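You operate a simulated robot arm through the tools that you are given. There is no shell and no other tool. Be economical: measure what you need, move in short steps, check, and stop when the job is done.

The job below is to be done with a simulated two-armed robot. You get a single attempt, and the scene is never put back.

JOB
Unbolt the vanity case, brush the lint off the black jumper, put the brush back and shut the lid.
Fine: hold the case while you slide the bolt. What is to be rubbed or washed off counts as gone when no trace of it is left.

It is judged by the outcome, as a careful person would: the job done as asked, and still so three seconds after it is handed in. It fails if anything else is knocked over, pushed out of place, dropped, spilled or broken. Lids that push on must go on centred and level and be pressed home; caps that screw on are set level and turned clockwise until they are tight.

ROBOT AND FRAMES
Two 6-joint arms with two-finger parallel grippers on one trunk, on a base that drives. Base frame: it is fixed to the floor where the robot stands at the start and does not move with it; the origin is under the middle of the robot, x ahead of it, y to its left, z up; the surface under the hand at the start is at about z = 780. Units: mm, rad, N and s.
The left shoulder is at the start at [60, 187, 1142], the right one opposite. With the tool pointing down near the work surface each hand reaches from about 100 to 600 mm from the robot's upright axis, wherever it stands, measured 20 degrees to its own side. Places, roughly: inside of the vanity case [500, 100, 800]; teal case bolt [400, 0, 900]; teal case lid [500, 100, 900]. Payload 1.57 kg a hand.
The TCP of each hand is the grasp point between the finger pads, 30 mm short of the fingertips. In the tool frame z runs along the fingers and y along their closing line. The gripper opens to 110 mm. The fingers are 24 mm wide and 12 mm thick; the gripper's body (48 by 112 mm) begins 78 mm behind the TCP.
Orientation is told as [roll, pitch, yaw] about the base's x, y, z axes, in that order, counted from this pose: with the fingers straight down and closing along the base's y, the tool's x points along the base's -x, its y along +y and its z along -z.

CONTROLS
- The arms move only by the tool send_rows. It takes "left_targets", "right_targets" or both (then of equal length, played together; a hand with none holds still); each is a list of rows, each a list of 6 numbers: the shift along the tool's x, y, z in units of 30 mm (1.0 is 30 mm), then the turn, a rotation vector about the tool's x, y, z in units of 8 degrees (1.0 is 8 degrees). In form: [[tx, ty, tz, ax, ay, az], ...]. A call has 1 to 8 rows; each row shifts and turns the commanded pose from where the row before left it, along the tool's axes as they then stand. "left_gripper" and "right_gripper" are, for a hand that has rows, the finger opening in mm, from 0 to 110, set as the call begins (left out, the last holds). A call with a number of a shift or a turn outside -1 to 1 is refused whole. Rows are played at 5 a second. More than 50 mm and 0.15 rad between two rows, or a gripper value outside its range, and nothing of the call is played. Where a pose cannot be reached the arm comes as near as it can. A force on the tool above 40 N (or 10 N above the force at the start of the call, whichever is more), or a blocked arm, ends the call early, and 0.2 s more pass. Each finger travels about 153 mm/s and halts on what it meets, pressing with about 38 N; the grip force reading is that of the motor and also rises with nothing between the fingers. The clock runs only during rows and for 0.2 s after the last one: add rows that do not move to give the fingers time. It gives the time, the measured TCP pose, the force on the tool (base axes), the opening and the grip force at its end, in the units of the frame above (readings bear some noise), with the torque about the TCP (base axes, N m) and any sound that the robot's microphone picked up.
- Cameras (640 x 400 px; columns grow to the right, rows downward): "scene" is now at [13.1, 18.5, 1677.4]; the picture's right is [0.27, -0.96, 0.00], its down [-0.77, -0.22, -0.59] and it looks along [0.57, 0.16, -0.80] (base axes); focal length 252 px, centre (320, 200). "left" rides on the left gripper at [70, -16, -141] in its tool frame; the picture's right is [0.23, 0.97, 0.00], its down [-0.86, 0.20, -0.48] and it looks along [-0.47, 0.11, 0.88] (tool axes); focal length 222 px, centre (320, 200). "right" rides on the right gripper at [70, 16, -141] in its tool frame; the picture's right is [-0.23, 0.97, 0.00], its down [-0.85, -0.20, -0.48] and it looks along [-0.47, -0.11, 0.88] (tool axes); focal length 222 px, centre (320, 200). There is no depth. A picture from a camera that has moved, and an enlarged one, comes with that camera's place and axes in the base frame and with its lens.
- camera(camera): a new picture of that camera. The clock stands still meanwhile.
- move_column(by): slides the trunk up (or, below 0, down) by that many mm; the arms and the scene camera ride with it, the base frame stays. It gives what a move gives, with no picture.
- drive_base(legs): drives the robot by 1 to 6 legs, each [ahead, left, turn to the left] in mm, mm and rad, along the robot's own axes; the way and the turn of a leg run together, so that a leg with both is an arc; at most 1500 mm and 3.142 rad a leg. The arms and the cameras ride along, it lands a little off, and it stops where it bumps. It gives what a move gives.
- aim_head(pan, tilt): turns the head with the scene camera to pan (to the left, within 1.501 rad either way) and tilt (down, from -0.506 to 1.204), counted from straight ahead of the robot. It gives what a move gives.
- enlarge(camera, box): a new picture of the part [left, top, right, bottom] of that camera's present view, enlarged. The clock stands still meanwhile.
- hand_in(): hands the job in; it is judged then, once.

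Go step by step. Nothing tells you exact positions but the pictures and the camera data: compare them with the known pose of the tool, close in by small moves and look again before you grip or let go. The budget is 120 turns and 92 pictures, counting those below and the enlarged ones. Unless the task says otherwise, let go and move clear before handing in, and close with one line.

The tools are called as a command line: name --argument value ..., lists and objects as JSON in quotes. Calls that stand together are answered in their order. send_rows: Moves the arms, as the interface text tells. Its arguments: {"type":"object","properties":{"left_targets":{"type":"array","items":{"type":"array","items":{"type":"number"}}},"left_gripper":{"type":"number"},"right_targets":{"type":"array","items":{"type":"array","items":{"type":"number"}}},"right_gripper":{"type":"number"}},"required":[]} The other tools are called the same way: move_column (by) slides the trunk up or down; drive_base (legs) drives the base; aim_head (pan, tilt) turns the head that bears the scene camera; camera (camera) takes a picture; enlarge (camera, box) takes an enlarged picture of a part of a camera's view; hand_in () hands the job in.

At the start:

```text
time: 0.0
left_position: [290.8, 379.1, 1242.9]
left_orientation: [0.001, 0.0, -0.001]
left_wrist_force: [0.2, -0.4, 0.0]
left_ft_torque: [0.02, 0.02, -0.02]
left_grip_width: 110.1
left_grasp_force: 0.0
right_position: [402.7, 41.3, 1343.8]
right_orientation: [0.0, -0.003, 0.0]
right_wrist_force: [-0.1, -0.2, -0.1]
right_ft_torque: [0.0, -0.01, 0.01]
right_grip_width: 109.8
right_grasp_force: 0.0
trunk travel left (down, up): [-770.0, 220.0]
robot x, y, heading: [0.4, -4.0, -0.002]
head pan, tilt: [0.274, 0.934]
```

scene: 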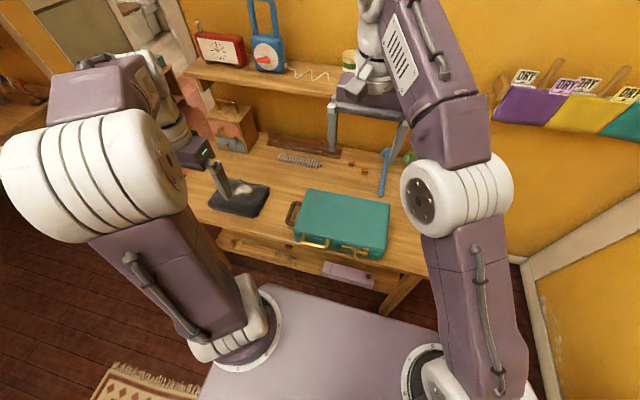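
right: 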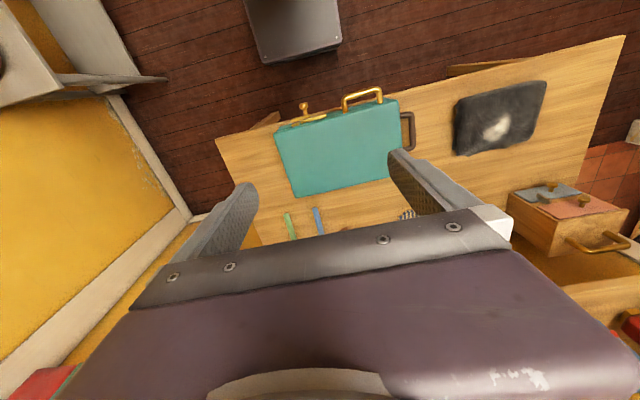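
left: 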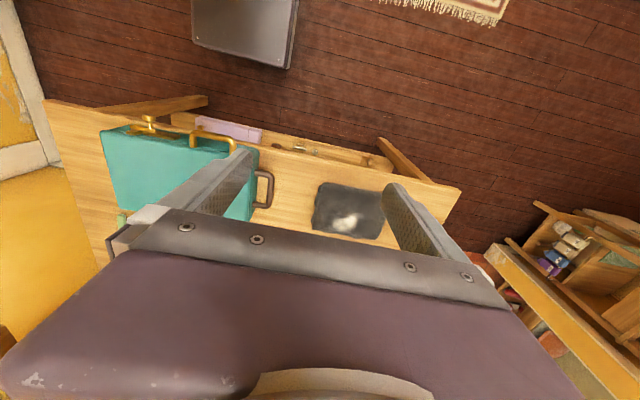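

I see a teal case on the bench with gold fittings at the front, a brown handle on its left side and the black jumper with lint further left. I'll look closer first.

enlarge --camera "scene" --box '[270, 170, 430, 270]'

enlarge --camera "right" --box '[260, 70, 420, 170]'

enlarge --camera "left" --box '[90, 90, 410, 290]'

```text
4.00 times, centred on (350, 220) of scene
camera zoom: at [13.1, 18.5, 1677.4], right [0.27, -0.96, 0.0], down [-0.77, -0.22, -0.59], along [0.57, 0.16, -0.8], focal length 1006 px, centre (200, 120)
```

zoom: 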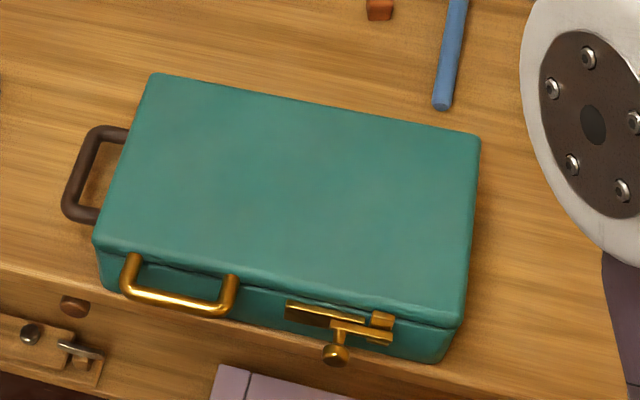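

```text
4.00 times, centred on (340, 120) of right
camera zoom: at [331.9, 58.0, 1484.7], right [0.23, 0.97, 0.0], down [0.85, -0.2, 0.48], along [0.47, -0.11, -0.88], focal length 888 px, centre (240, 520)
```

zoom: 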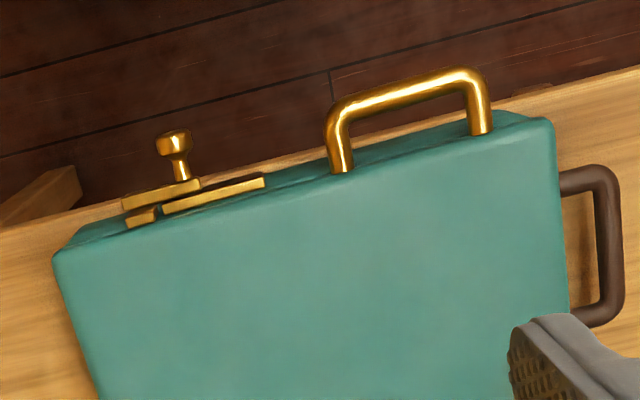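

```text
2.00 times, centred on (250, 190) of left
camera zoom: at [221.5, 362.4, 1384.1], right [-0.23, 0.97, 0.0], down [0.86, 0.2, 0.48], along [0.47, 0.11, -0.88], focal length 444 px, centre (460, 220)
```

zoom: 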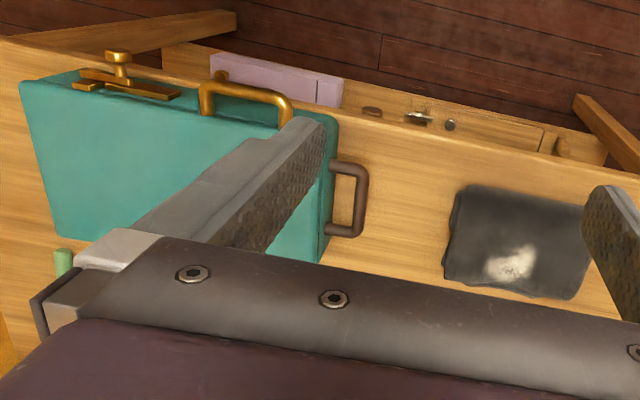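

send_rows --left_targets '[[-0.89, -0.4, 0.9, 0, 0, 0], [-0.89, -0.4, 0.9, 0, 0, 0], [-0.89, -0.4, 0.9, 0, 0, 0], [-0.89, -0.4, 0.9, 0, 0, 0], [-0.89, -0.4, 0.9, 0, 0, 0], [-0.89, -0.4, 0.9, 0, 0, 0], [-0.89, -0.4, 0.9, 0, 0, 0], [-0.89, -0.4, 0.9, 0, 0, 0]]' --right_targets '[[0.42, -0.25, 1, 0, 0, 0], [0.42, -0.25, 1, 0, 0, 0], [0.42, -0.25, 1, 0, 0, 0], [0.42, -0.25, 1, 0, 0, 0], [0.42, -0.25, 1, 0, 0, 0], [0.42, -0.25, 1, 0, 0, 0], [0.42, -0.25, 1, 0, 0, 0], [0.42, -0.25, 1, 0, 0, 0]]'

camera --camera "right"

camera --camera "left"

camera --camera "scene"

```text
time: 1.8
left_position: [507.8, 280.0, 1025.2]
left_orientation: [-0.001, 0.002, 0.0]
left_wrist_force: [-0.4, 0.1, -0.4]
left_ft_torque: [-0.01, 0.04, -0.01]
left_grip_width: 110.0
left_grasp_force: 0.0
right_position: [303.5, -16.6, 1104.4]
right_orientation: [0.002, 0.0, 0.0]
right_wrist_force: [-0.1, 0.2, -0.8]
right_ft_torque: [0.0, 0.0, 0.01]
right_grip_width: 109.8
right_grasp_force: 0.0
trunk travel left (down, up): [-770.0, 220.0]
robot x, y, heading: [-1.7, 3.5, -0.001]
head pan, tilt: [0.274, 0.934]
```

```text
85 pictures are left
camera right: at [232.5, -0.6, 1244.4], right [0.23, 0.97, 0.0], down [0.85, -0.2, 0.48], along [0.47, -0.11, -0.88], focal length 222 px, centre (320, 200)
```

right: 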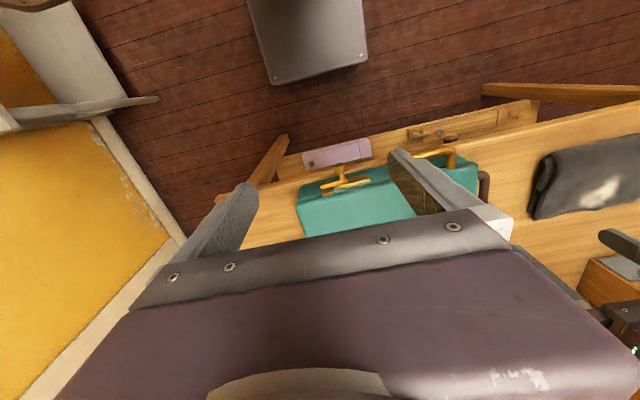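

```text
84 pictures are left
camera left: at [438.2, 264.1, 1165.3], right [-0.23, 0.97, 0.0], down [0.86, 0.2, 0.48], along [0.47, 0.11, -0.88], focal length 222 px, centre (320, 200)
```

left: 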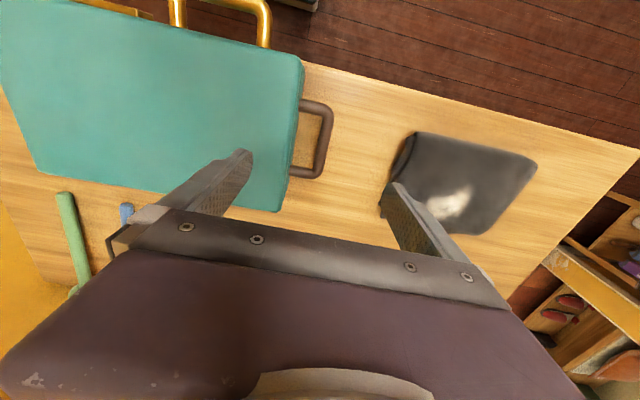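

```text
83 pictures are left
camera scene: at [15.5, 18.4, 1677.5], right [0.27, -0.96, 0.0], down [-0.78, -0.22, -0.59], along [0.57, 0.16, -0.81], focal length 252 px, centre (320, 200)
```

scene: 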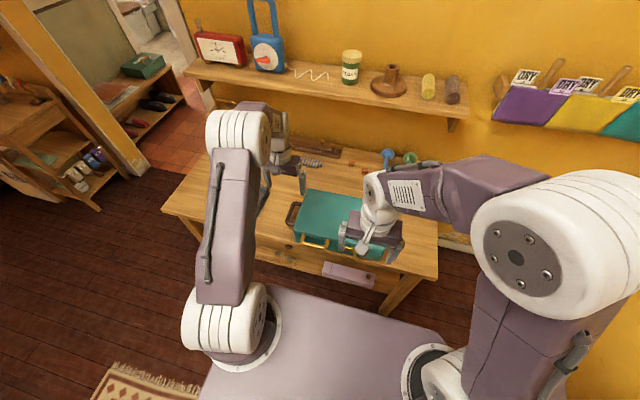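

The hands are roughly in place; I need a closer look at the bolt and at the brown handle.

enlarge --camera "right" --box '[280, 120, 408, 200]'

enlarge --camera "left" --box '[240, 80, 400, 180]'

```text
5.00 times, centred on (344, 160) of right
camera zoom: at [232.5, -0.6, 1244.4], right [0.23, 0.97, 0.0], down [0.85, -0.2, 0.48], along [0.47, -0.11, -0.88], focal length 1111 px, centre (200, 400)
```

zoom: 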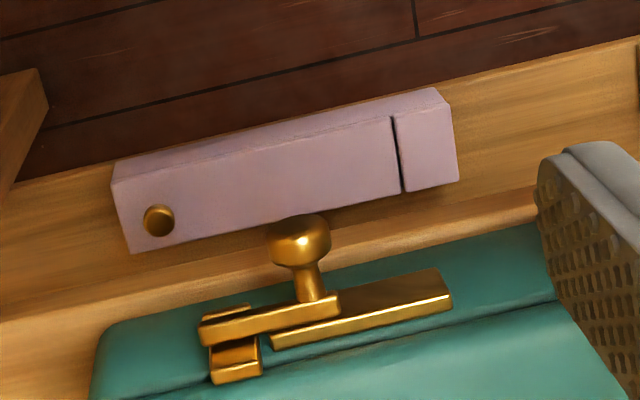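

```text
4.00 times, centred on (320, 130) of left
camera zoom: at [438.2, 264.1, 1165.3], right [-0.23, 0.97, 0.0], down [0.86, 0.2, 0.48], along [0.47, 0.11, -0.88], focal length 888 px, centre (320, 480)
```

zoom: 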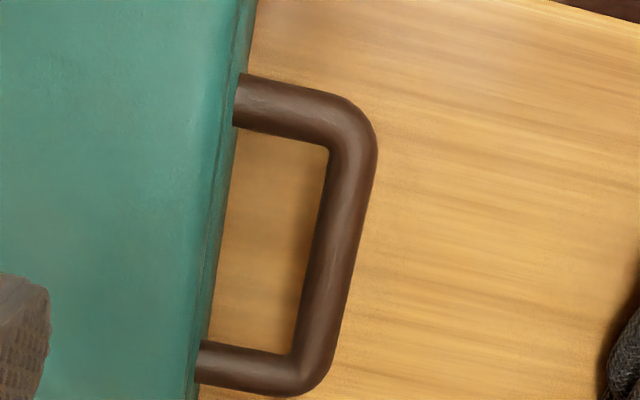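

The bolt's bar runs to the right into a keeper, so it must slide left (+y) by its knob at about (383, 2, 868). The left hand goes to the brown handle, the right hand above the knob.

send_rows --left_targets '[[0, 0.1, 0.7, 0, 0, 0], [0, 0.1, 0.7, 0, 0, 0], [0, 0.1, 0.7, 0, 0, 0], [0, 0, 0.7, 0, 0, 0], [0, 0, 0.7, 0, 0, 0], [0, 0, 0.5, 0, 0, 0]]' --left_gripper 44 --right_targets '[[-0.45, 0.1, 0.8, 0, 0, 0], [-0.45, 0.1, 0.8, 0, 0, 0], [-0.45, 0.1, 0.8, 0, 0, 0], [-0.45, 0.1, 0.8, 0, 0, 0], [-0.45, 0.1, 0.8, 0, 0, 0], [-0.42, 0.13, 0.8, 0, 0, 0]]' --right_gripper 64

camera --camera "right"

camera --camera "left"

```text
time: 3.2
left_position: [504.7, 293.4, 907.4]
left_orientation: [0.001, 0.002, 0.0]
left_wrist_force: [-0.5, -1.4, -0.2]
left_ft_torque: [-0.03, 0.04, 0.04]
left_grip_width: 43.9
left_grasp_force: 0.0
right_position: [384.5, 2.0, 958.1]
right_orientation: [0.002, -0.002, -0.001]
right_wrist_force: [-0.1, -0.4, -0.1]
right_ft_torque: [-0.01, 0.0, -0.04]
right_grip_width: 64.0
right_grasp_force: 0.1
trunk travel left (down, up): [-770.0, 220.0]
robot x, y, heading: [-0.0, -1.5, 0.0]
head pan, tilt: [0.274, 0.934]
```

```text
80 pictures are left
camera right: at [313.7, 19.0, 1098.9], right [0.23, 0.97, 0.0], down [0.85, -0.2, 0.48], along [0.47, -0.11, -0.88], focal length 222 px, centre (320, 200)
```

right: 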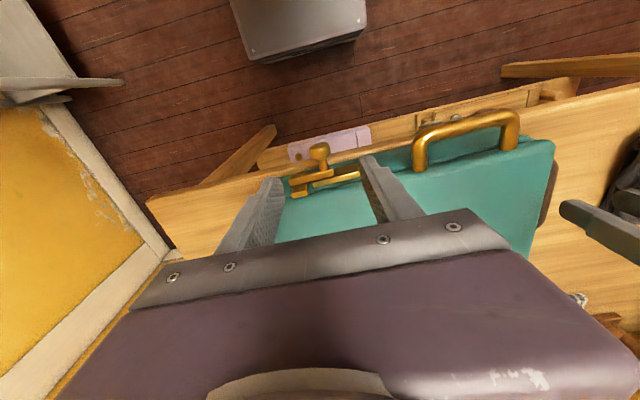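

```text
79 pictures are left
camera left: at [435.4, 276.6, 1047.6], right [-0.23, 0.97, 0.0], down [0.86, 0.2, 0.48], along [0.47, 0.11, -0.88], focal length 222 px, centre (320, 200)
```

left: 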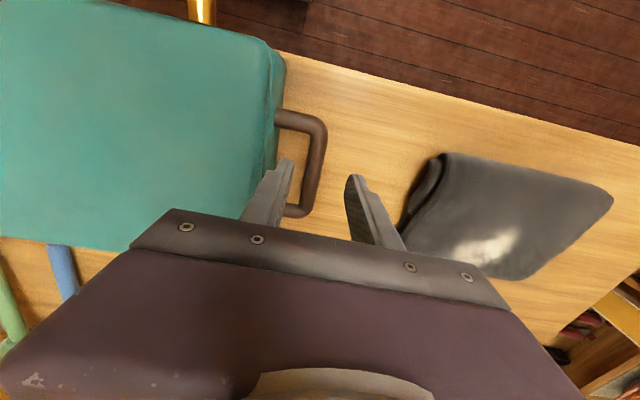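

send_rows --left_targets '[[0, -0.1, 0.7, 0, 0, 0], [0, 0, 0.7, 0, 0, 0], [0, 0, 0.7, 0, 0, 0], [0, 0, 0.65, 0, 0, 0]]' --right_targets '[[0.05, 0, 0.75, 0, 0, 0], [0.05, 0, 0.75, 0, 0, 0], [0, 0, 0.75, 0, 0, 0], [0, 0, 0.7, 0, 0, 0]]'

enlarge --camera "right" --box '[220, 100, 460, 250]'

enlarge --camera "left" --box '[200, 50, 440, 250]'

```text
time: 4.2
left_position: [505.8, 289.8, 824.7]
left_orientation: [0.0, -0.002, -0.001]
left_wrist_force: [-0.3, 0.5, -0.3]
left_ft_torque: [0.02, 0.01, -0.01]
left_grip_width: 44.1
left_grasp_force: 0.2
right_position: [382.3, 0.9, 872.3]
right_orientation: [0.001, -0.002, 0.0]
right_wrist_force: [0.4, -0.1, -0.6]
right_ft_torque: [0.02, 0.01, -0.04]
right_grip_width: 64.2
right_grasp_force: 0.1
trunk travel left (down, up): [-770.0, 220.0]
robot x, y, heading: [-3.9, -3.6, -0.001]
head pan, tilt: [0.274, 0.934]
```

```text
2.67 times, centred on (340, 175) of right
camera zoom: at [312.0, 17.8, 1012.5], right [0.23, 0.97, 0.0], down [0.85, -0.2, 0.48], along [0.47, -0.11, -0.88], focal length 592 px, centre (267, 267)
```

zoom: 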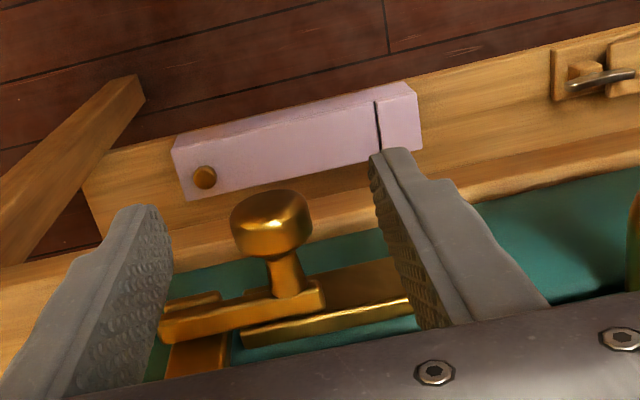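

```text
2.00 times, centred on (320, 150) of left
camera zoom: at [436.4, 273.9, 965.4], right [-0.23, 0.97, 0.0], down [0.85, 0.2, 0.48], along [0.47, 0.11, -0.88], focal length 444 px, centre (320, 300)
```

zoom: 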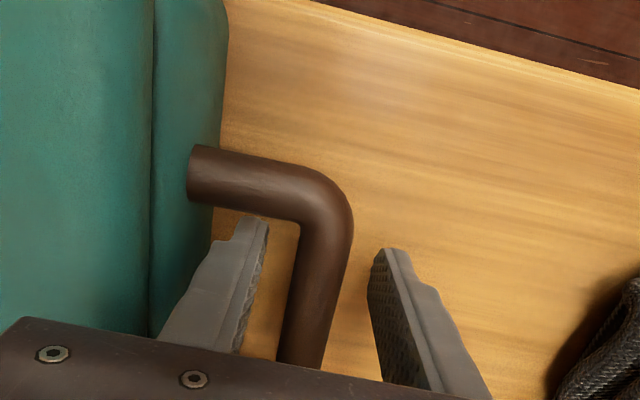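

Both hands straddle their targets. Closing the left on the handle first, then the right on the knob.

send_rows --left_targets '[[0, 0, 0, 0, 0, 0], [0, 0, 0, 0, 0, 0], [0, 0, 0, 0, 0, 0]]' --left_gripper 0 --right_targets '[[0.13, 0, 0.1, 0, 0, 0], [0, 0, 0, 0, 0, 0], [0, 0, 0, 0, 0, 0]]'

send_rows --right_targets '[[0, 0, 0, 0, 0, 0], [0, 0, 0, 0, 0, 0], [0, 0, 0, 0, 0, 0]]' --right_gripper 10

enlarge --camera "right" --box '[220, 100, 460, 250]'

```text
time: 5.0
left_position: [505.5, 289.8, 824.6]
left_orientation: [0.0, 0.0, -0.002]
left_wrist_force: [0.2, -1.3, 0.1]
left_ft_torque: [0.04, -0.38, 0.6]
left_grip_width: 17.6
left_grasp_force: 31.9
right_position: [378.2, 1.8, 867.1]
right_orientation: [0.003, -0.001, -0.001]
right_wrist_force: [1.2, 0.1, 1.2]
right_ft_torque: [0.01, 0.02, 0.0]
right_grip_width: 64.2
right_grasp_force: 0.0
trunk travel left (down, up): [-770.0, 220.0]
robot x, y, heading: [-3.1, 1.0, 0.0]
head pan, tilt: [0.274, 0.934]
```

```text
time: 5.8
left_position: [505.1, 288.8, 826.1]
left_orientation: [-0.001, 0.002, -0.001]
left_wrist_force: [-0.8, -14.7, 4.5]
left_ft_torque: [-0.01, -0.13, 0.84]
left_grip_width: 17.7
left_grasp_force: 32.6
right_position: [378.0, 1.5, 868.8]
right_orientation: [0.003, -0.003, -0.001]
right_wrist_force: [3.6, 14.7, 0.0]
right_ft_torque: [0.23, -0.16, 0.11]
right_grip_width: 22.3
right_grasp_force: 35.0
trunk travel left (down, up): [-770.0, 220.0]
robot x, y, heading: [1.7, -3.4, -0.003]
head pan, tilt: [0.274, 0.934]
```

```text
2.67 times, centred on (340, 175) of right
camera zoom: at [307.6, 18.0, 1010.0], right [0.23, 0.97, 0.0], down [0.85, -0.2, 0.48], along [0.47, -0.11, -0.88], focal length 592 px, centre (267, 267)
```

zoom: 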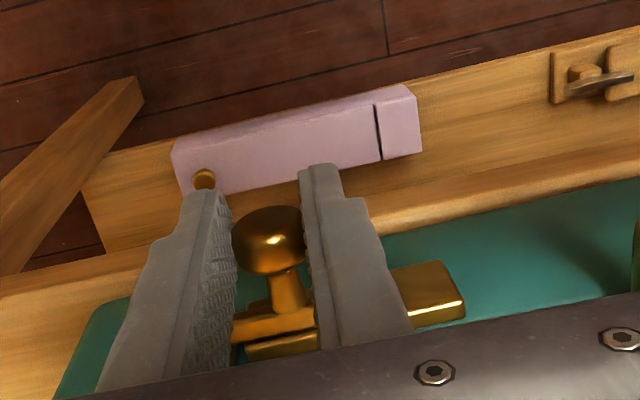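

Knob is gripped, case is held. Sliding the bolt to the left in small steps.

send_rows --right_targets '[[0, 0.2, 0, 0, 0, 0], [0, 0.2, 0, 0, 0, 0], [0, 0.2, 0, 0, 0, 0], [0, 0.2, 0, 0, 0, 0], [0, 0.2, 0, 0, 0, 0]]'

enlarge --camera "right" --box '[200, 100, 440, 250]'

```text
time: 7.0
left_position: [505.7, 290.2, 824.3]
left_orientation: [0.001, 0.0, 0.001]
left_wrist_force: [1.8, 3.2, 0.3]
left_ft_torque: [0.11, 0.28, 0.22]
left_grip_width: 17.6
left_grasp_force: 32.7
right_position: [375.8, 32.6, 868.6]
right_orientation: [0.001, 0.0, 0.0]
right_wrist_force: [-1.0, -0.6, 1.3]
right_ft_torque: [-0.01, 0.42, -0.08]
right_grip_width: 22.1
right_grasp_force: 34.5
trunk travel left (down, up): [-770.0, 220.0]
robot x, y, heading: [2.6, 1.9, 0.001]
head pan, tilt: [0.274, 0.934]
```

```text
2.67 times, centred on (320, 175) of right
camera zoom: at [305.3, 49.2, 1009.9], right [0.23, 0.97, 0.0], down [0.85, -0.2, 0.48], along [0.47, -0.11, -0.88], focal length 592 px, centre (320, 267)
```

zoom: 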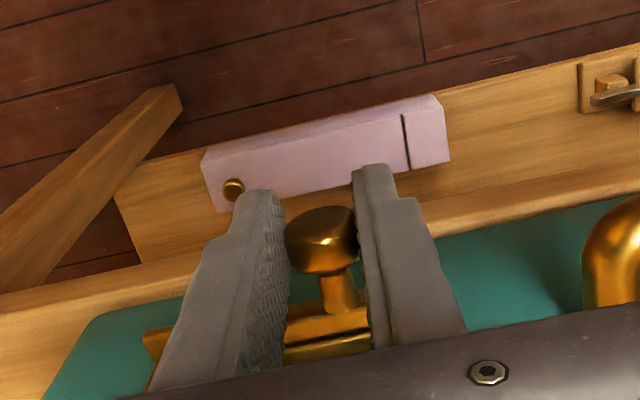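

It slides freely with about 30 mm done. I'll carry on until it meets its stop.

send_rows --right_targets '[[0, 0.17, 0, 0, 0, 0], [0, 0.17, 0, 0, 0, 0], [0, 0.17, 0, 0, 0, 0]]'

enlarge --camera "right" --box '[200, 100, 440, 250]'

```text
time: 7.7
left_position: [506.4, 292.6, 826.7]
left_orientation: [0.005, -0.008, -0.006]
left_wrist_force: [1.2, 10.8, 0.6]
left_ft_torque: [-0.02, 0.12, -0.48]
left_grip_width: 17.6
left_grasp_force: 32.5
right_position: [373.6, 40.4, 868.3]
right_orientation: [-0.005, 0.011, -0.004]
right_wrist_force: [-0.7, -9.9, 8.7]
right_ft_torque: [-0.21, 0.02, -0.15]
right_grip_width: 22.2
right_grasp_force: 34.5
trunk travel left (down, up): [-770.0, 220.0]
robot x, y, heading: [-2.0, 1.1, -0.001]
head pan, tilt: [0.274, 0.934]
stopped in row 3 (right hand): the force on the tool passed its limit at 42 N (the readings are from after the stop); the commanded pose is now the measured one
```

```text
2.67 times, centred on (320, 175) of right
camera zoom: at [303.9, 57.8, 1009.1], right [0.23, 0.97, -0.01], down [0.86, -0.2, 0.47], along [0.46, -0.12, -0.88], focal length 592 px, centre (320, 267)
```

zoom: 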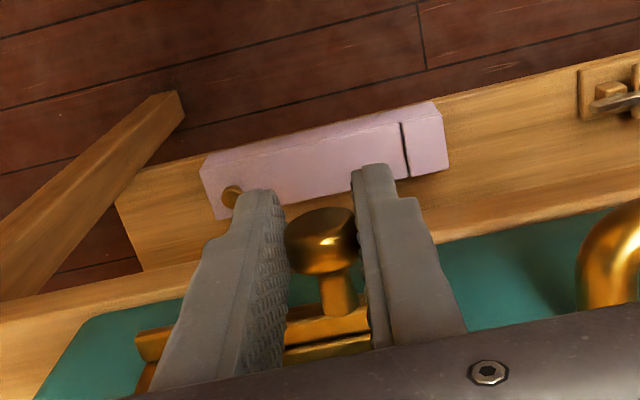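

The stop is reached after about 39 mm. I release the knob, lift away and check that the bar is clear of the keeper.

send_rows --right_targets '[[0, -0.05, 0, 0, 0, 0], [0, 0, 0, 0, 0, 0], [0, 0, -0.6, 0, 0, 0], [0, 0, -0.9, 0, 0, 0], [0.6, 0, -0.9, 0, 0, 0], [0.8, 0, -0.9, 0, 0, 0], [0.8, 0, -0.9, 0, 0, 0]]' --right_gripper 50

enlarge --camera "right" --box '[220, 80, 540, 280]'

```text
time: 9.3
left_position: [506.6, 292.1, 825.7]
left_orientation: [0.003, -0.009, -0.002]
left_wrist_force: [-1.3, 0.3, -0.1]
left_ft_torque: [-0.06, 0.53, -0.23]
left_grip_width: 17.5
left_grasp_force: 32.5
right_position: [307.9, 40.7, 993.9]
right_orientation: [-0.006, 0.007, -0.002]
right_wrist_force: [-0.7, 0.1, 0.6]
right_ft_torque: [-0.03, -0.05, 0.01]
right_grip_width: 49.9
right_grasp_force: 0.0
trunk travel left (down, up): [-770.0, 220.0]
robot x, y, heading: [-1.8, 4.5, 0.003]
head pan, tilt: [0.274, 0.934]
```

```text
2.00 times, centred on (380, 180) of right
camera zoom: at [239.2, 58.7, 1134.9], right [0.23, 0.97, -0.01], down [0.86, -0.2, 0.47], along [0.46, -0.11, -0.88], focal length 444 px, centre (200, 240)
```

zoom: 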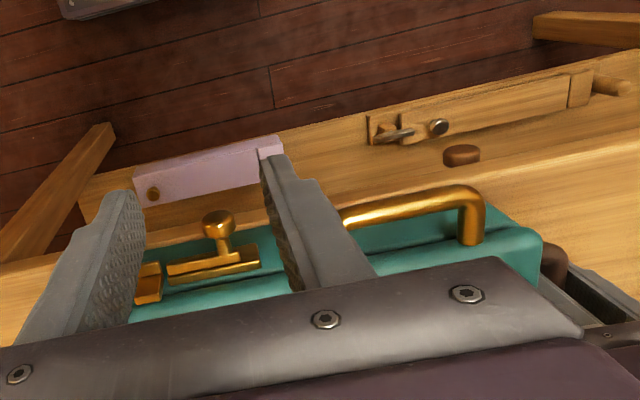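

enlarge --camera "scene" --box '[285, 220, 349, 260]'

enlarge --camera "right" --box '[270, 140, 510, 240]'

```text
10.00 times, centred on (317, 240) of scene
camera zoom: at [12.2, 18.6, 1677.4], right [0.27, -0.96, 0.0], down [-0.77, -0.22, -0.59], along [0.57, 0.16, -0.8], focal length 2515 px, centre (350, -200)
```

zoom: 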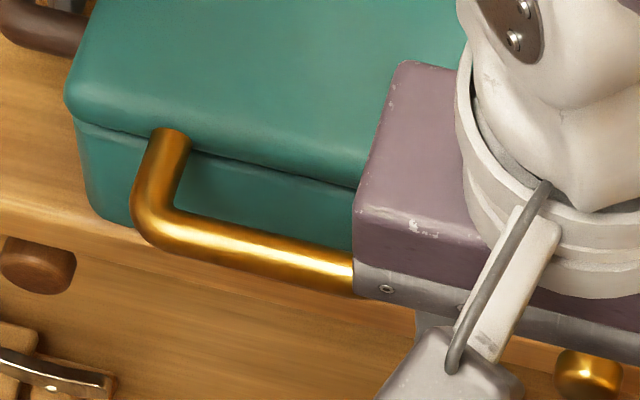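

```text
2.67 times, centred on (390, 190) of right
camera zoom: at [239.2, 58.7, 1134.9], right [0.23, 0.97, -0.01], down [0.86, -0.2, 0.47], along [0.46, -0.11, -0.88], focal length 592 px, centre (133, 227)
```

zoom: 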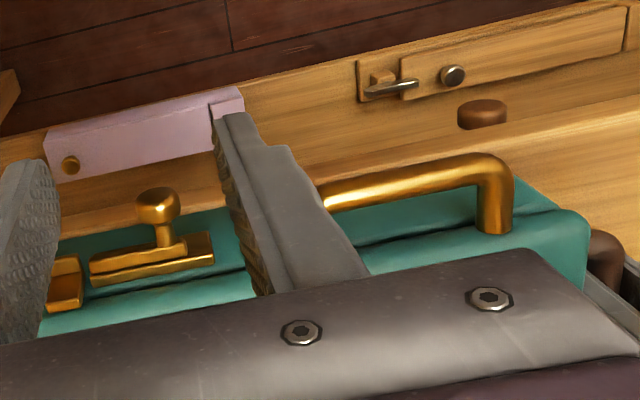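

The bar is clear of its keeper. The gold handle is on the lid above the seam, so it's the lid's lifting handle. I release the case with the left hand and move it away, and turn the right hand to close along x.

send_rows --left_targets '[[0, 0, 0, 0, 0, 0], [0, 0, 0, 0, 0, 0], [0, 0, -0.8, 0, 0, 0], [0, 0, -1, 0, 0, 0], [0, 0, -1, 0, 0, 0], [0.3, 0.5, -1, 0, 0, 0], [0.6, 0.8, -1, 0, 0, 0], [0.6, 0.8, -1, 0, 0, 0]]' --left_gripper 44 --right_targets '[[0, 0, -0.5, 0, 0, -1], [0, 0, -0.5, 0, 0, -1], [0, 0, 0, 0, 0, -1], [0, 0, 0, 0, 0, -1], [0, 0, 0, 0, 0, -1], [0, 0, 0, 0, 0, -1], [0, 0, 0, 0, 0, -1], [0, 0, 0, 0, 0, -1]]'

send_rows --right_targets '[[0, 0, 0, 0, 0, -1], [0, 0, 0, 0, 0, -1], [0, 0, 0, 0, 0, -1], [0, 0, 0, 0, 0, -0.25]]' --right_gripper 36

camera --camera "right"

camera --camera "scene"

```text
time: 11.1
left_position: [459.9, 355.5, 997.5]
left_orientation: [0.004, -0.007, -0.004]
left_wrist_force: [0.3, -0.3, -0.9]
left_ft_torque: [-0.01, 0.02, 0.02]
left_grip_width: 44.0
left_grasp_force: 0.2
right_position: [308.6, 40.2, 1023.9]
right_orientation: [0.002, 0.007, 1.119]
right_wrist_force: [0.8, 0.9, -0.3]
right_ft_torque: [0.01, 0.01, 0.03]
right_grip_width: 50.0
right_grasp_force: 0.1
trunk travel left (down, up): [-770.0, 220.0]
robot x, y, heading: [1.0, 0.5, 0.003]
head pan, tilt: [0.274, 0.934]
```

```text
time: 12.1
left_position: [460.4, 357.2, 998.5]
left_orientation: [0.002, -0.008, -0.001]
left_wrist_force: [-0.6, 0.5, -0.1]
left_ft_torque: [-0.01, 0.03, 0.03]
left_grip_width: 44.0
left_grasp_force: 0.1
right_position: [308.6, 40.2, 1023.8]
right_orientation: [0.005, 0.006, 1.572]
right_wrist_force: [-0.1, 0.4, 0.1]
right_ft_torque: [0.0, -0.02, 0.01]
right_grip_width: 36.0
right_grasp_force: 0.1
trunk travel left (down, up): [-770.0, 220.0]
robot x, y, heading: [1.1, -2.0, -0.002]
head pan, tilt: [0.274, 0.934]
```

```text
70 pictures are left
camera right: at [292.4, -28.6, 1165.5], right [-0.97, 0.23, 0.0], down [0.2, 0.86, 0.47], along [0.1, 0.46, -0.88], focal length 222 px, centre (320, 200)
```

right: 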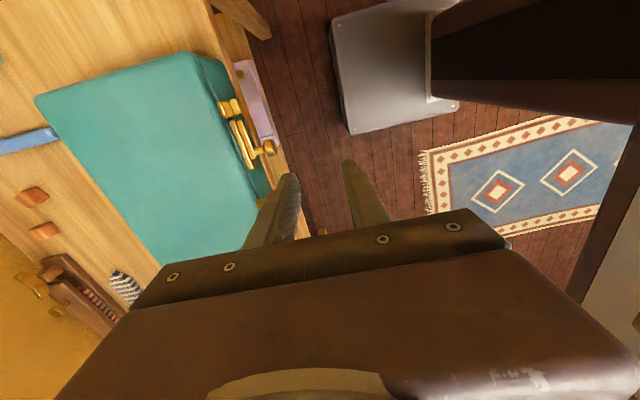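

```text
69 pictures are left
camera scene: at [13.0, 18.6, 1677.4], right [0.27, -0.96, 0.0], down [-0.77, -0.22, -0.59], along [0.57, 0.16, -0.8], focal length 252 px, centre (320, 200)
```

scene: 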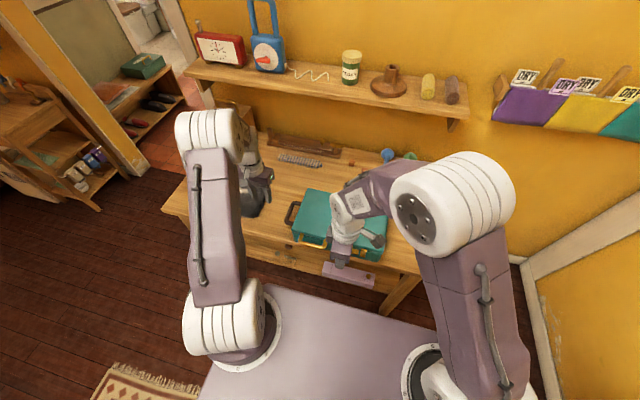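

send_rows --right_targets '[[-0.7, -0.55, 0.4, 0, 0, 0], [-0.7, -0.55, 0.4, 0, 0, 0], [-0.7, -0.55, 0.4, 0, 0, 0], [-0.7, -0.55, 0.4, 0, 0, 0], [-0.53, -0.67, 0.5, 0, 0, 0]]'

camera --camera "right"

enlarge --camera "left" --box '[0, 0, 320, 200]'

```text
time: 13.3
left_position: [462.6, 356.6, 997.7]
left_orientation: [0.002, -0.006, -0.003]
left_wrist_force: [0.2, 0.0, 0.6]
left_ft_torque: [-0.01, 0.01, 0.04]
left_grip_width: 44.1
left_grasp_force: 0.0
right_position: [396.1, 139.9, 961.4]
right_orientation: [0.006, 0.004, 1.569]
right_wrist_force: [-0.2, -0.6, -0.1]
right_ft_torque: [-0.01, 0.04, 0.05]
right_grip_width: 36.0
right_grasp_force: 0.0
trunk travel left (down, up): [-770.0, 220.0]
robot x, y, heading: [-0.4, 0.9, -0.001]
head pan, tilt: [0.274, 0.934]
```

```text
68 pictures are left
camera right: at [380.0, 70.8, 1102.5], right [-0.97, 0.23, 0.01], down [0.2, 0.86, 0.47], along [0.1, 0.46, -0.88], focal length 222 px, centre (320, 200)
```

right: 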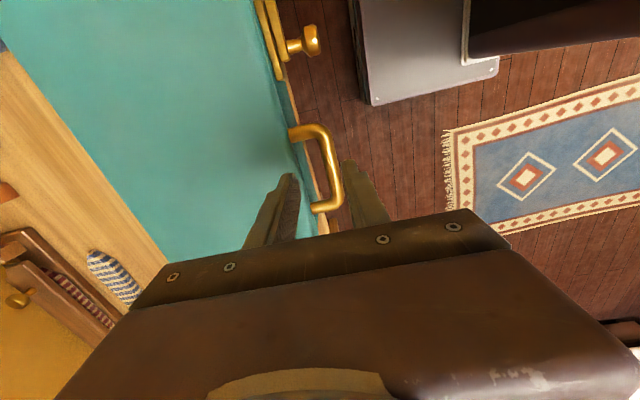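

```text
2.00 times, centred on (160, 100) of left
camera zoom: at [391.1, 339.5, 1138.3], right [-0.22, 0.97, 0.0], down [0.85, 0.2, 0.48], along [0.47, 0.11, -0.87], focal length 444 px, centre (640, 400)
```

zoom: 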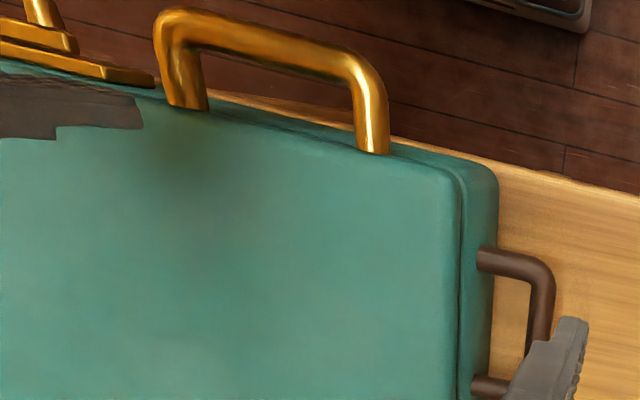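

send_rows --right_targets '[[-0.1, 0.37, 0, 0, 0, 0], [-0.1, 0, 0.7, 0, 0, 0], [0, 0, 0.7, 0, 0, 0]]'

enlarge --camera "right" --box '[220, 80, 420, 240]'

enlarge --camera "left" --box '[0, 0, 240, 150]'

```text
time: 14.1
left_position: [461.4, 357.0, 998.3]
left_orientation: [0.004, -0.006, -0.002]
left_wrist_force: [-0.3, 0.3, -0.4]
left_ft_torque: [0.01, 0.01, -0.02]
left_grip_width: 44.1
left_grasp_force: 0.0
right_position: [383.0, 143.1, 919.2]
right_orientation: [0.005, 0.006, 1.568]
right_wrist_force: [-0.2, -0.3, -0.3]
right_ft_torque: [0.0, 0.02, 0.0]
right_grip_width: 35.7
right_grasp_force: 0.1
trunk travel left (down, up): [-770.0, 220.0]
robot x, y, heading: [1.2, 0.2, -0.001]
head pan, tilt: [0.274, 0.934]
```

```text
2.50 times, centred on (320, 160) of right
camera zoom: at [367.5, 76.0, 1060.1], right [-0.97, 0.23, 0.01], down [0.2, 0.86, 0.47], along [0.1, 0.46, -0.88], focal length 555 px, centre (320, 300)
```

zoom: 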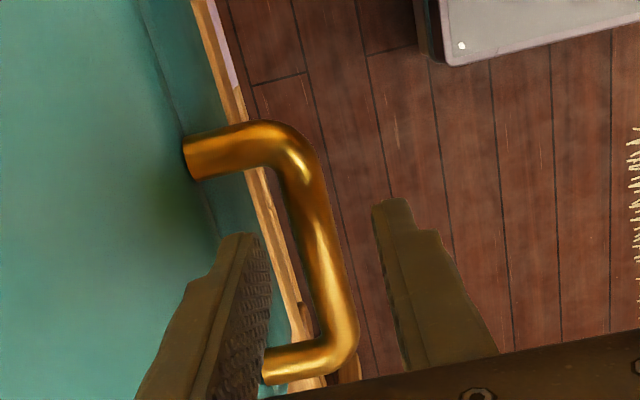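

```text
2.67 times, centred on (120, 75) of left
camera zoom: at [390.6, 339.1, 1138.7], right [-0.22, 0.97, 0.0], down [0.85, 0.2, 0.48], along [0.47, 0.11, -0.87], focal length 592 px, centre (853, 533)
```

zoom: 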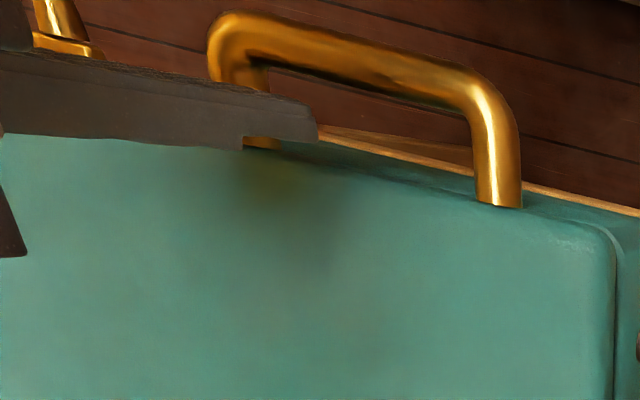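

send_rows --right_targets '[[0, -0.03, 0, 0, 0, 0], [0, 0, 0.4, 0, 0, 0], [0, 0, 0.4, 0, 0, 0], [0, 0, 0.4, 0, 0, 0]]' --right_gripper 28

enlarge --camera "right" --box '[220, 80, 420, 240]'

```text
time: 15.1
left_position: [461.3, 356.5, 999.4]
left_orientation: [0.004, -0.007, -0.002]
left_wrist_force: [0.6, 0.2, 0.7]
left_ft_torque: [0.0, 0.01, 0.01]
left_grip_width: 44.3
left_grasp_force: 0.2
right_position: [385.4, 146.1, 882.4]
right_orientation: [0.006, 0.005, 1.569]
right_wrist_force: [-0.5, -0.1, -0.2]
right_ft_torque: [0.02, 0.03, 0.01]
right_grip_width: 28.1
right_grasp_force: 0.0
trunk travel left (down, up): [-770.0, 220.0]
robot x, y, heading: [0.2, -2.7, 0.003]
head pan, tilt: [0.274, 0.934]
```

```text
2.50 times, centred on (320, 160) of right
camera zoom: at [369.3, 77.9, 1023.9], right [-0.97, 0.23, 0.01], down [0.2, 0.86, 0.47], along [0.1, 0.46, -0.88], focal length 555 px, centre (320, 300)
```

zoom: 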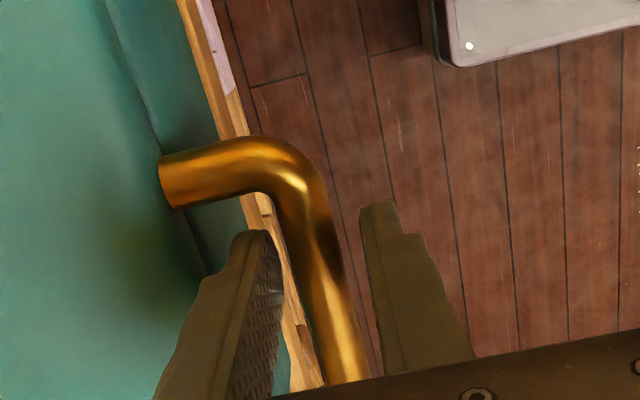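

send_rows --right_targets '[[0, 0, 0, 0, 0, 0], [0, 0, 0, 0, 0, 0], [0, 0, 0, 0, 0, 0]]' --right_gripper 5

enlarge --camera "right" --box '[220, 80, 420, 240]'

```text
time: 15.9
left_position: [461.1, 356.1, 997.0]
left_orientation: [0.004, -0.007, -0.003]
left_wrist_force: [-0.5, -0.2, 0.0]
left_ft_torque: [-0.03, 0.01, -0.02]
left_grip_width: 44.2
left_grasp_force: 0.0
right_position: [386.2, 146.7, 882.7]
right_orientation: [0.007, 0.005, 1.569]
right_wrist_force: [0.1, 2.0, 1.2]
right_ft_torque: [0.01, 0.03, 0.7]
right_grip_width: 15.5
right_grasp_force: 30.6
trunk travel left (down, up): [-770.0, 220.0]
robot x, y, heading: [2.3, -2.8, -0.006]
head pan, tilt: [0.274, 0.934]
```

```text
2.50 times, centred on (320, 160) of right
camera zoom: at [369.3, 78.3, 1024.0], right [-0.97, 0.23, 0.0], down [0.2, 0.86, 0.47], along [0.1, 0.46, -0.88], focal length 555 px, centre (320, 300)
```

zoom: 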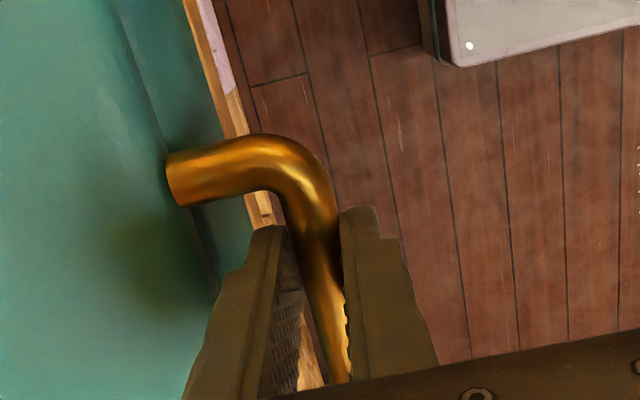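

Handle gripped. Now lifting the lid along its arc, first 20 degrees.

send_rows --right_targets '[[0, -0.02, -0.36, 0, 0, 0], [0, -0.04, -0.36, 0, 0, 0], [0, -0.05, -0.36, 0, 0, 0], [0, -0.07, -0.36, 0, 0, 0], [0, -0.08, -0.35, 0, 0, 0], [0, -0.1, -0.35, 0, 0, 0], [0, -0.11, -0.34, 0, 0, 0], [0, -0.13, -0.34, 0, 0, 0]]'

camera --camera "left"

camera --camera "scene"

```text
time: 17.7
left_position: [461.0, 355.8, 999.1]
left_orientation: [0.003, -0.009, -0.003]
left_wrist_force: [0.1, -0.7, -0.1]
left_ft_torque: [0.02, 0.01, 0.04]
left_grip_width: 43.7
left_grasp_force: 0.0
right_position: [403.1, 144.4, 967.3]
right_orientation: [0.008, 0.005, 1.571]
right_wrist_force: [1.2, -0.6, 0.0]
right_ft_torque: [0.11, 0.12, 0.3]
right_grip_width: 15.5
right_grasp_force: 31.5
trunk travel left (down, up): [-770.0, 220.0]
robot x, y, heading: [-4.0, 2.2, -0.002]
head pan, tilt: [0.274, 0.934]
```

```text
62 pictures are left
camera left: at [390.8, 339.0, 1138.5], right [-0.22, 0.97, 0.0], down [0.85, 0.2, 0.48], along [0.47, 0.11, -0.87], focal length 222 px, centre (320, 200)
```

left: 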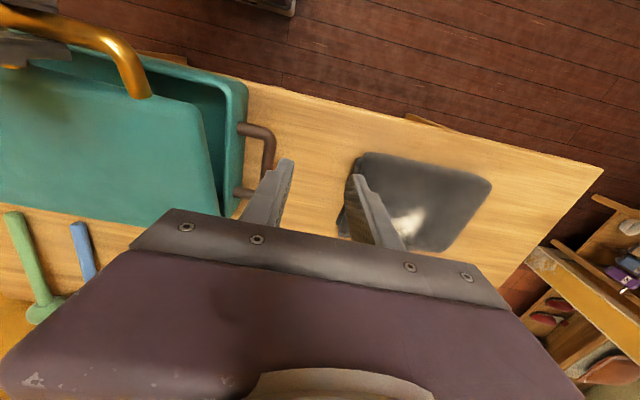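

```text
61 pictures are left
camera scene: at [13.9, 18.5, 1677.4], right [0.27, -0.96, 0.0], down [-0.77, -0.22, -0.59], along [0.57, 0.16, -0.8], focal length 252 px, centre (320, 200)
```

scene: 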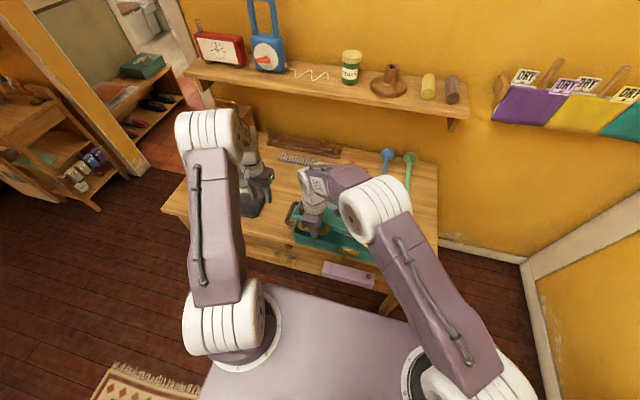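

send_rows --right_targets '[[0, -0.3, -0.66, 0, 0, 0], [0, -0.357, -0.63, 0, 0, 0], [0, -0.41, -0.597, 0, 0, 0], [0, -0.46, -0.56, 0, 0, 0], [0, -0.507, -0.517, 0, 0, 0], [0, -0.55, -0.47, 0, 0, 0], [0, -0.59, -0.42, 0, 0, 0], [0, -0.623, -0.367, 0, 0, 0]]'

camera --camera "left"

camera --camera "scene"

```text
time: 19.5
left_position: [460.0, 354.2, 998.9]
left_orientation: [0.004, -0.006, -0.001]
left_wrist_force: [-0.4, -0.2, -0.4]
left_ft_torque: [0.0, -0.04, -0.01]
left_grip_width: 44.1
left_grasp_force: 0.0
right_position: [486.2, 128.8, 1081.9]
right_orientation: [0.008, 0.007, 1.57]
right_wrist_force: [1.4, 0.2, -0.7]
right_ft_torque: [-0.47, 0.09, 0.26]
right_grip_width: 15.5
right_grasp_force: 31.2
right hand out of reach, approached as far as the arm can: row 7, 8
trunk travel left (down, up): [-770.0, 220.0]
robot x, y, heading: [-2.6, 2.6, -0.001]
head pan, tilt: [0.274, 0.934]
```

```text
60 pictures are left
camera left: at [390.4, 339.0, 1138.7], right [-0.22, 0.97, 0.0], down [0.85, 0.2, 0.49], along [0.47, 0.11, -0.87], focal length 222 px, centre (320, 200)
```

left: 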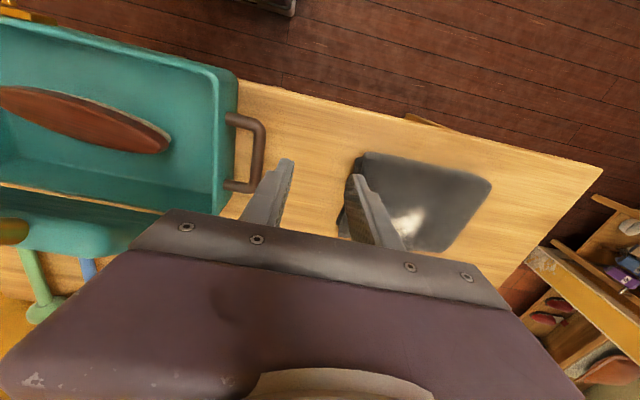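

```text
59 pictures are left
camera scene: at [13.3, 18.4, 1677.4], right [0.27, -0.96, 0.0], down [-0.77, -0.22, -0.59], along [0.57, 0.16, -0.8], focal length 252 px, centre (320, 200)
```

scene: 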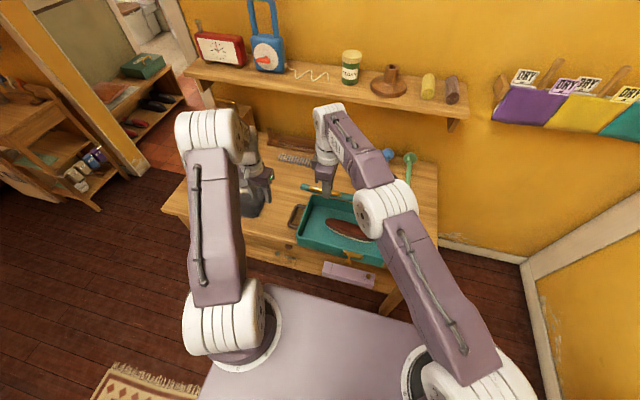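

The lid is about 60° up and I can see the brush, but the arm is at its reach limit with the fingers down. I tilt the hand forward about the bar to gain reach.

send_rows --right_targets '[[0, 0.065, 0, 1, 0, 0], [0, 0.065, 0, 1, 0, 0], [0, 0.065, 0, 1, 0, 0], [0, 0.065, 0, 1, 0, 0], [0, 0.065, 0, 1, 0, 0]]'

camera --camera "scene"

```text
time: 20.7
left_position: [460.1, 355.8, 999.2]
left_orientation: [0.003, -0.008, -0.002]
left_wrist_force: [0.0, 0.6, 0.9]
left_ft_torque: [-0.01, -0.02, 0.03]
left_grip_width: 44.3
left_grasp_force: 0.1
right_position: [475.6, 127.5, 1080.5]
right_orientation: [-0.692, 0.005, 1.57]
right_wrist_force: [-1.2, 0.4, 0.9]
right_ft_torque: [-0.45, 0.2, -0.64]
right_grip_width: 15.6
right_grasp_force: 32.0
trunk travel left (down, up): [-770.0, 220.0]
robot x, y, heading: [-4.7, -0.3, 0.002]
head pan, tilt: [0.274, 0.934]
```

```text
58 pictures are left
camera scene: at [12.6, 18.8, 1677.4], right [0.27, -0.96, 0.0], down [-0.77, -0.22, -0.59], along [0.57, 0.16, -0.8], focal length 252 px, centre (320, 200)
```

scene: 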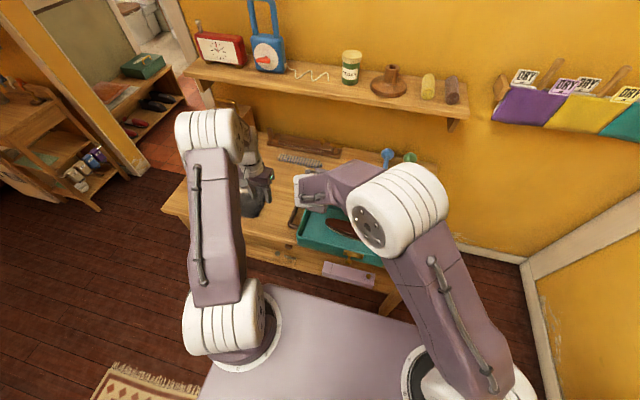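

send_rows --right_targets '[[-0.1, -0.8, 0.1, 0, 0, 0], [-0.1, -0.79, 0.175, 0, 0, 0], [-0.1, -0.77, 0.25, 0, 0, 0], [-0.1, -0.74, 0.32, 0, 0, 0], [-0.1, -0.71, 0.39, 0, 0, 0]]'

camera --camera "scene"

```text
time: 21.9
left_position: [461.2, 356.5, 997.5]
left_orientation: [0.002, -0.003, -0.003]
left_wrist_force: [-0.1, 0.2, -0.2]
left_ft_torque: [-0.01, 0.01, 0.01]
left_grip_width: 43.9
left_grasp_force: 0.1
right_position: [588.3, 144.3, 1124.7]
right_orientation: [-0.689, 0.006, 1.57]
right_wrist_force: [-0.1, -0.7, 0.4]
right_ft_torque: [-0.04, 0.18, -0.02]
right_grip_width: 15.5
right_grasp_force: 31.0
trunk travel left (down, up): [-770.0, 220.0]
robot x, y, heading: [-0.2, 1.3, 0.001]
head pan, tilt: [0.274, 0.934]
```

```text
57 pictures are left
camera scene: at [15.4, 18.9, 1677.4], right [0.27, -0.96, 0.0], down [-0.78, -0.22, -0.59], along [0.57, 0.16, -0.81], focal length 252 px, centre (320, 200)
```

scene: 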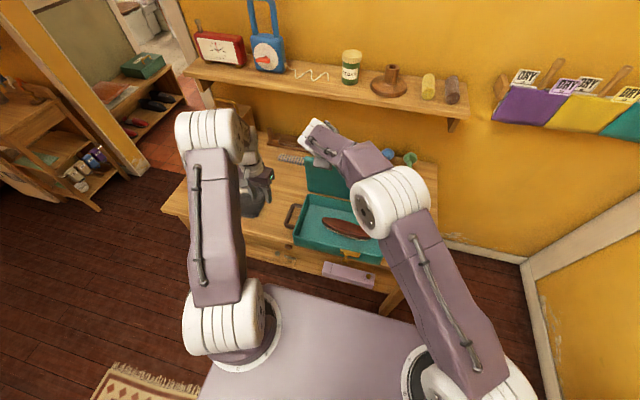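

send_rows --right_targets '[[0, -0.61, 0.41, 0, 0, 0], [0, -0.57, 0.46, 0, 0, 0], [0, -0.53, 0.51, 0, 0, 0]]'

enlarge --camera "scene" --box '[260, 100, 420, 270]'

```text
time: 22.7
left_position: [460.7, 356.9, 998.7]
left_orientation: [0.005, -0.006, -0.002]
left_wrist_force: [0.1, -0.4, 0.1]
left_ft_torque: [0.02, 0.0, -0.03]
left_grip_width: 43.8
left_grasp_force: 0.1
right_position: [639.9, 137.9, 1122.1]
right_orientation: [-0.689, 0.005, 1.568]
right_wrist_force: [0.8, 1.0, -2.8]
right_ft_torque: [-0.07, -0.14, -0.16]
right_grip_width: 15.3
right_grasp_force: 31.2
right hand out of reach, approached as far as the arm can: row 3
trunk travel left (down, up): [-770.0, 220.0]
robot x, y, heading: [1.4, 0.3, 0.002]
head pan, tilt: [0.274, 0.934]
```

```text
2.35 times, centred on (340, 185) of scene
camera zoom: at [12.9, 19.1, 1677.5], right [0.27, -0.96, 0.0], down [-0.77, -0.22, -0.59], along [0.57, 0.16, -0.8], focal length 592 px, centre (273, 235)
```

zoom: 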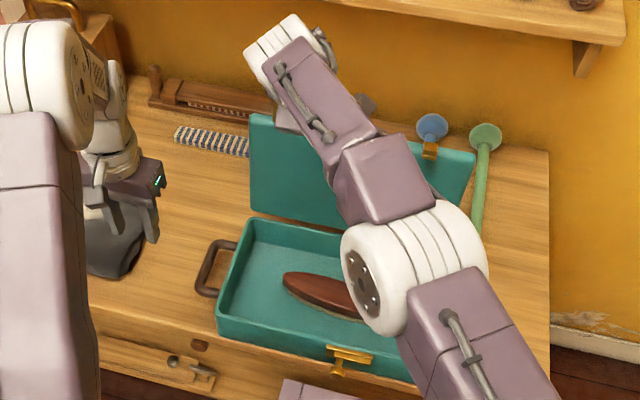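

send_rows --right_targets '[[0, 0.065, 0, 1, 0, 0], [0, 0.065, 0, 1, 0, 0], [0, 0.065, 0, 1, 0, 0], [-0.1, -0.117, 0.31, 0, 0, 0], [-0.1, -0.11, 0.31, 0, 0, 0], [0, -0.1, 0.31, 0, 0, 0]]'

```text
time: 24.1
left_position: [461.3, 356.9, 998.8]
left_orientation: [0.002, -0.006, -0.002]
left_wrist_force: [-0.8, -1.2, -0.6]
left_ft_torque: [0.01, 0.0, -0.01]
left_grip_width: 44.2
left_grasp_force: 0.1
right_position: [664.4, 143.9, 1114.6]
right_orientation: [-1.11, 0.006, 1.569]
right_wrist_force: [-0.6, 0.9, -3.1]
right_ft_torque: [0.26, 0.15, -0.44]
right_grip_width: 15.4
right_grasp_force: 31.5
trunk travel left (down, up): [-770.0, 220.0]
robot x, y, heading: [-0.8, 0.9, 0.002]
head pan, tilt: [0.274, 0.934]
```

send_rows --right_targets '[[0, -0.09, 0.33, 0, 0, 0], [0, -0.09, 0.33, 0, 0, 0], [0, -0.08, 0.33, 0, 0, 0]]'

enlarge --camera "scene" --box '[260, 100, 420, 270]'

```text
time: 24.9
left_position: [459.8, 356.5, 999.5]
left_orientation: [0.003, -0.005, -0.002]
left_wrist_force: [0.2, -0.6, -0.6]
left_ft_torque: [-0.02, 0.02, 0.01]
left_grip_width: 43.9
left_grasp_force: 0.1
right_position: [694.7, 144.5, 1109.4]
right_orientation: [-1.113, 0.005, 1.57]
right_wrist_force: [-1.6, 1.2, 2.6]
right_ft_torque: [0.5, 0.1, -0.28]
right_grip_width: 15.5
right_grasp_force: 31.2
trunk travel left (down, up): [-770.0, 220.0]
robot x, y, heading: [-0.5, 1.7, -0.003]
head pan, tilt: [0.274, 0.934]
```

```text
2.35 times, centred on (340, 185) of scene
camera zoom: at [12.0, 18.8, 1677.5], right [0.27, -0.96, 0.0], down [-0.77, -0.22, -0.59], along [0.57, 0.16, -0.8], focal length 592 px, centre (273, 235)
```

zoom: 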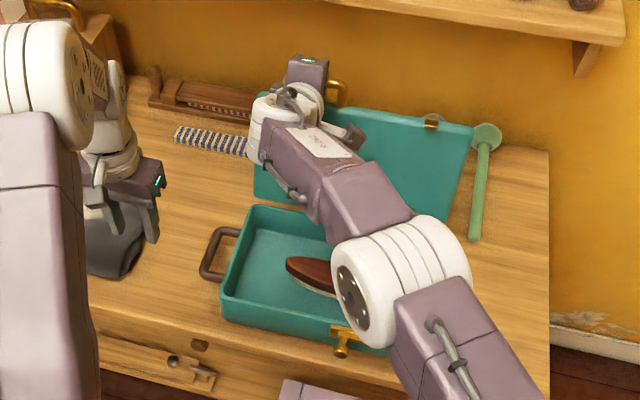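

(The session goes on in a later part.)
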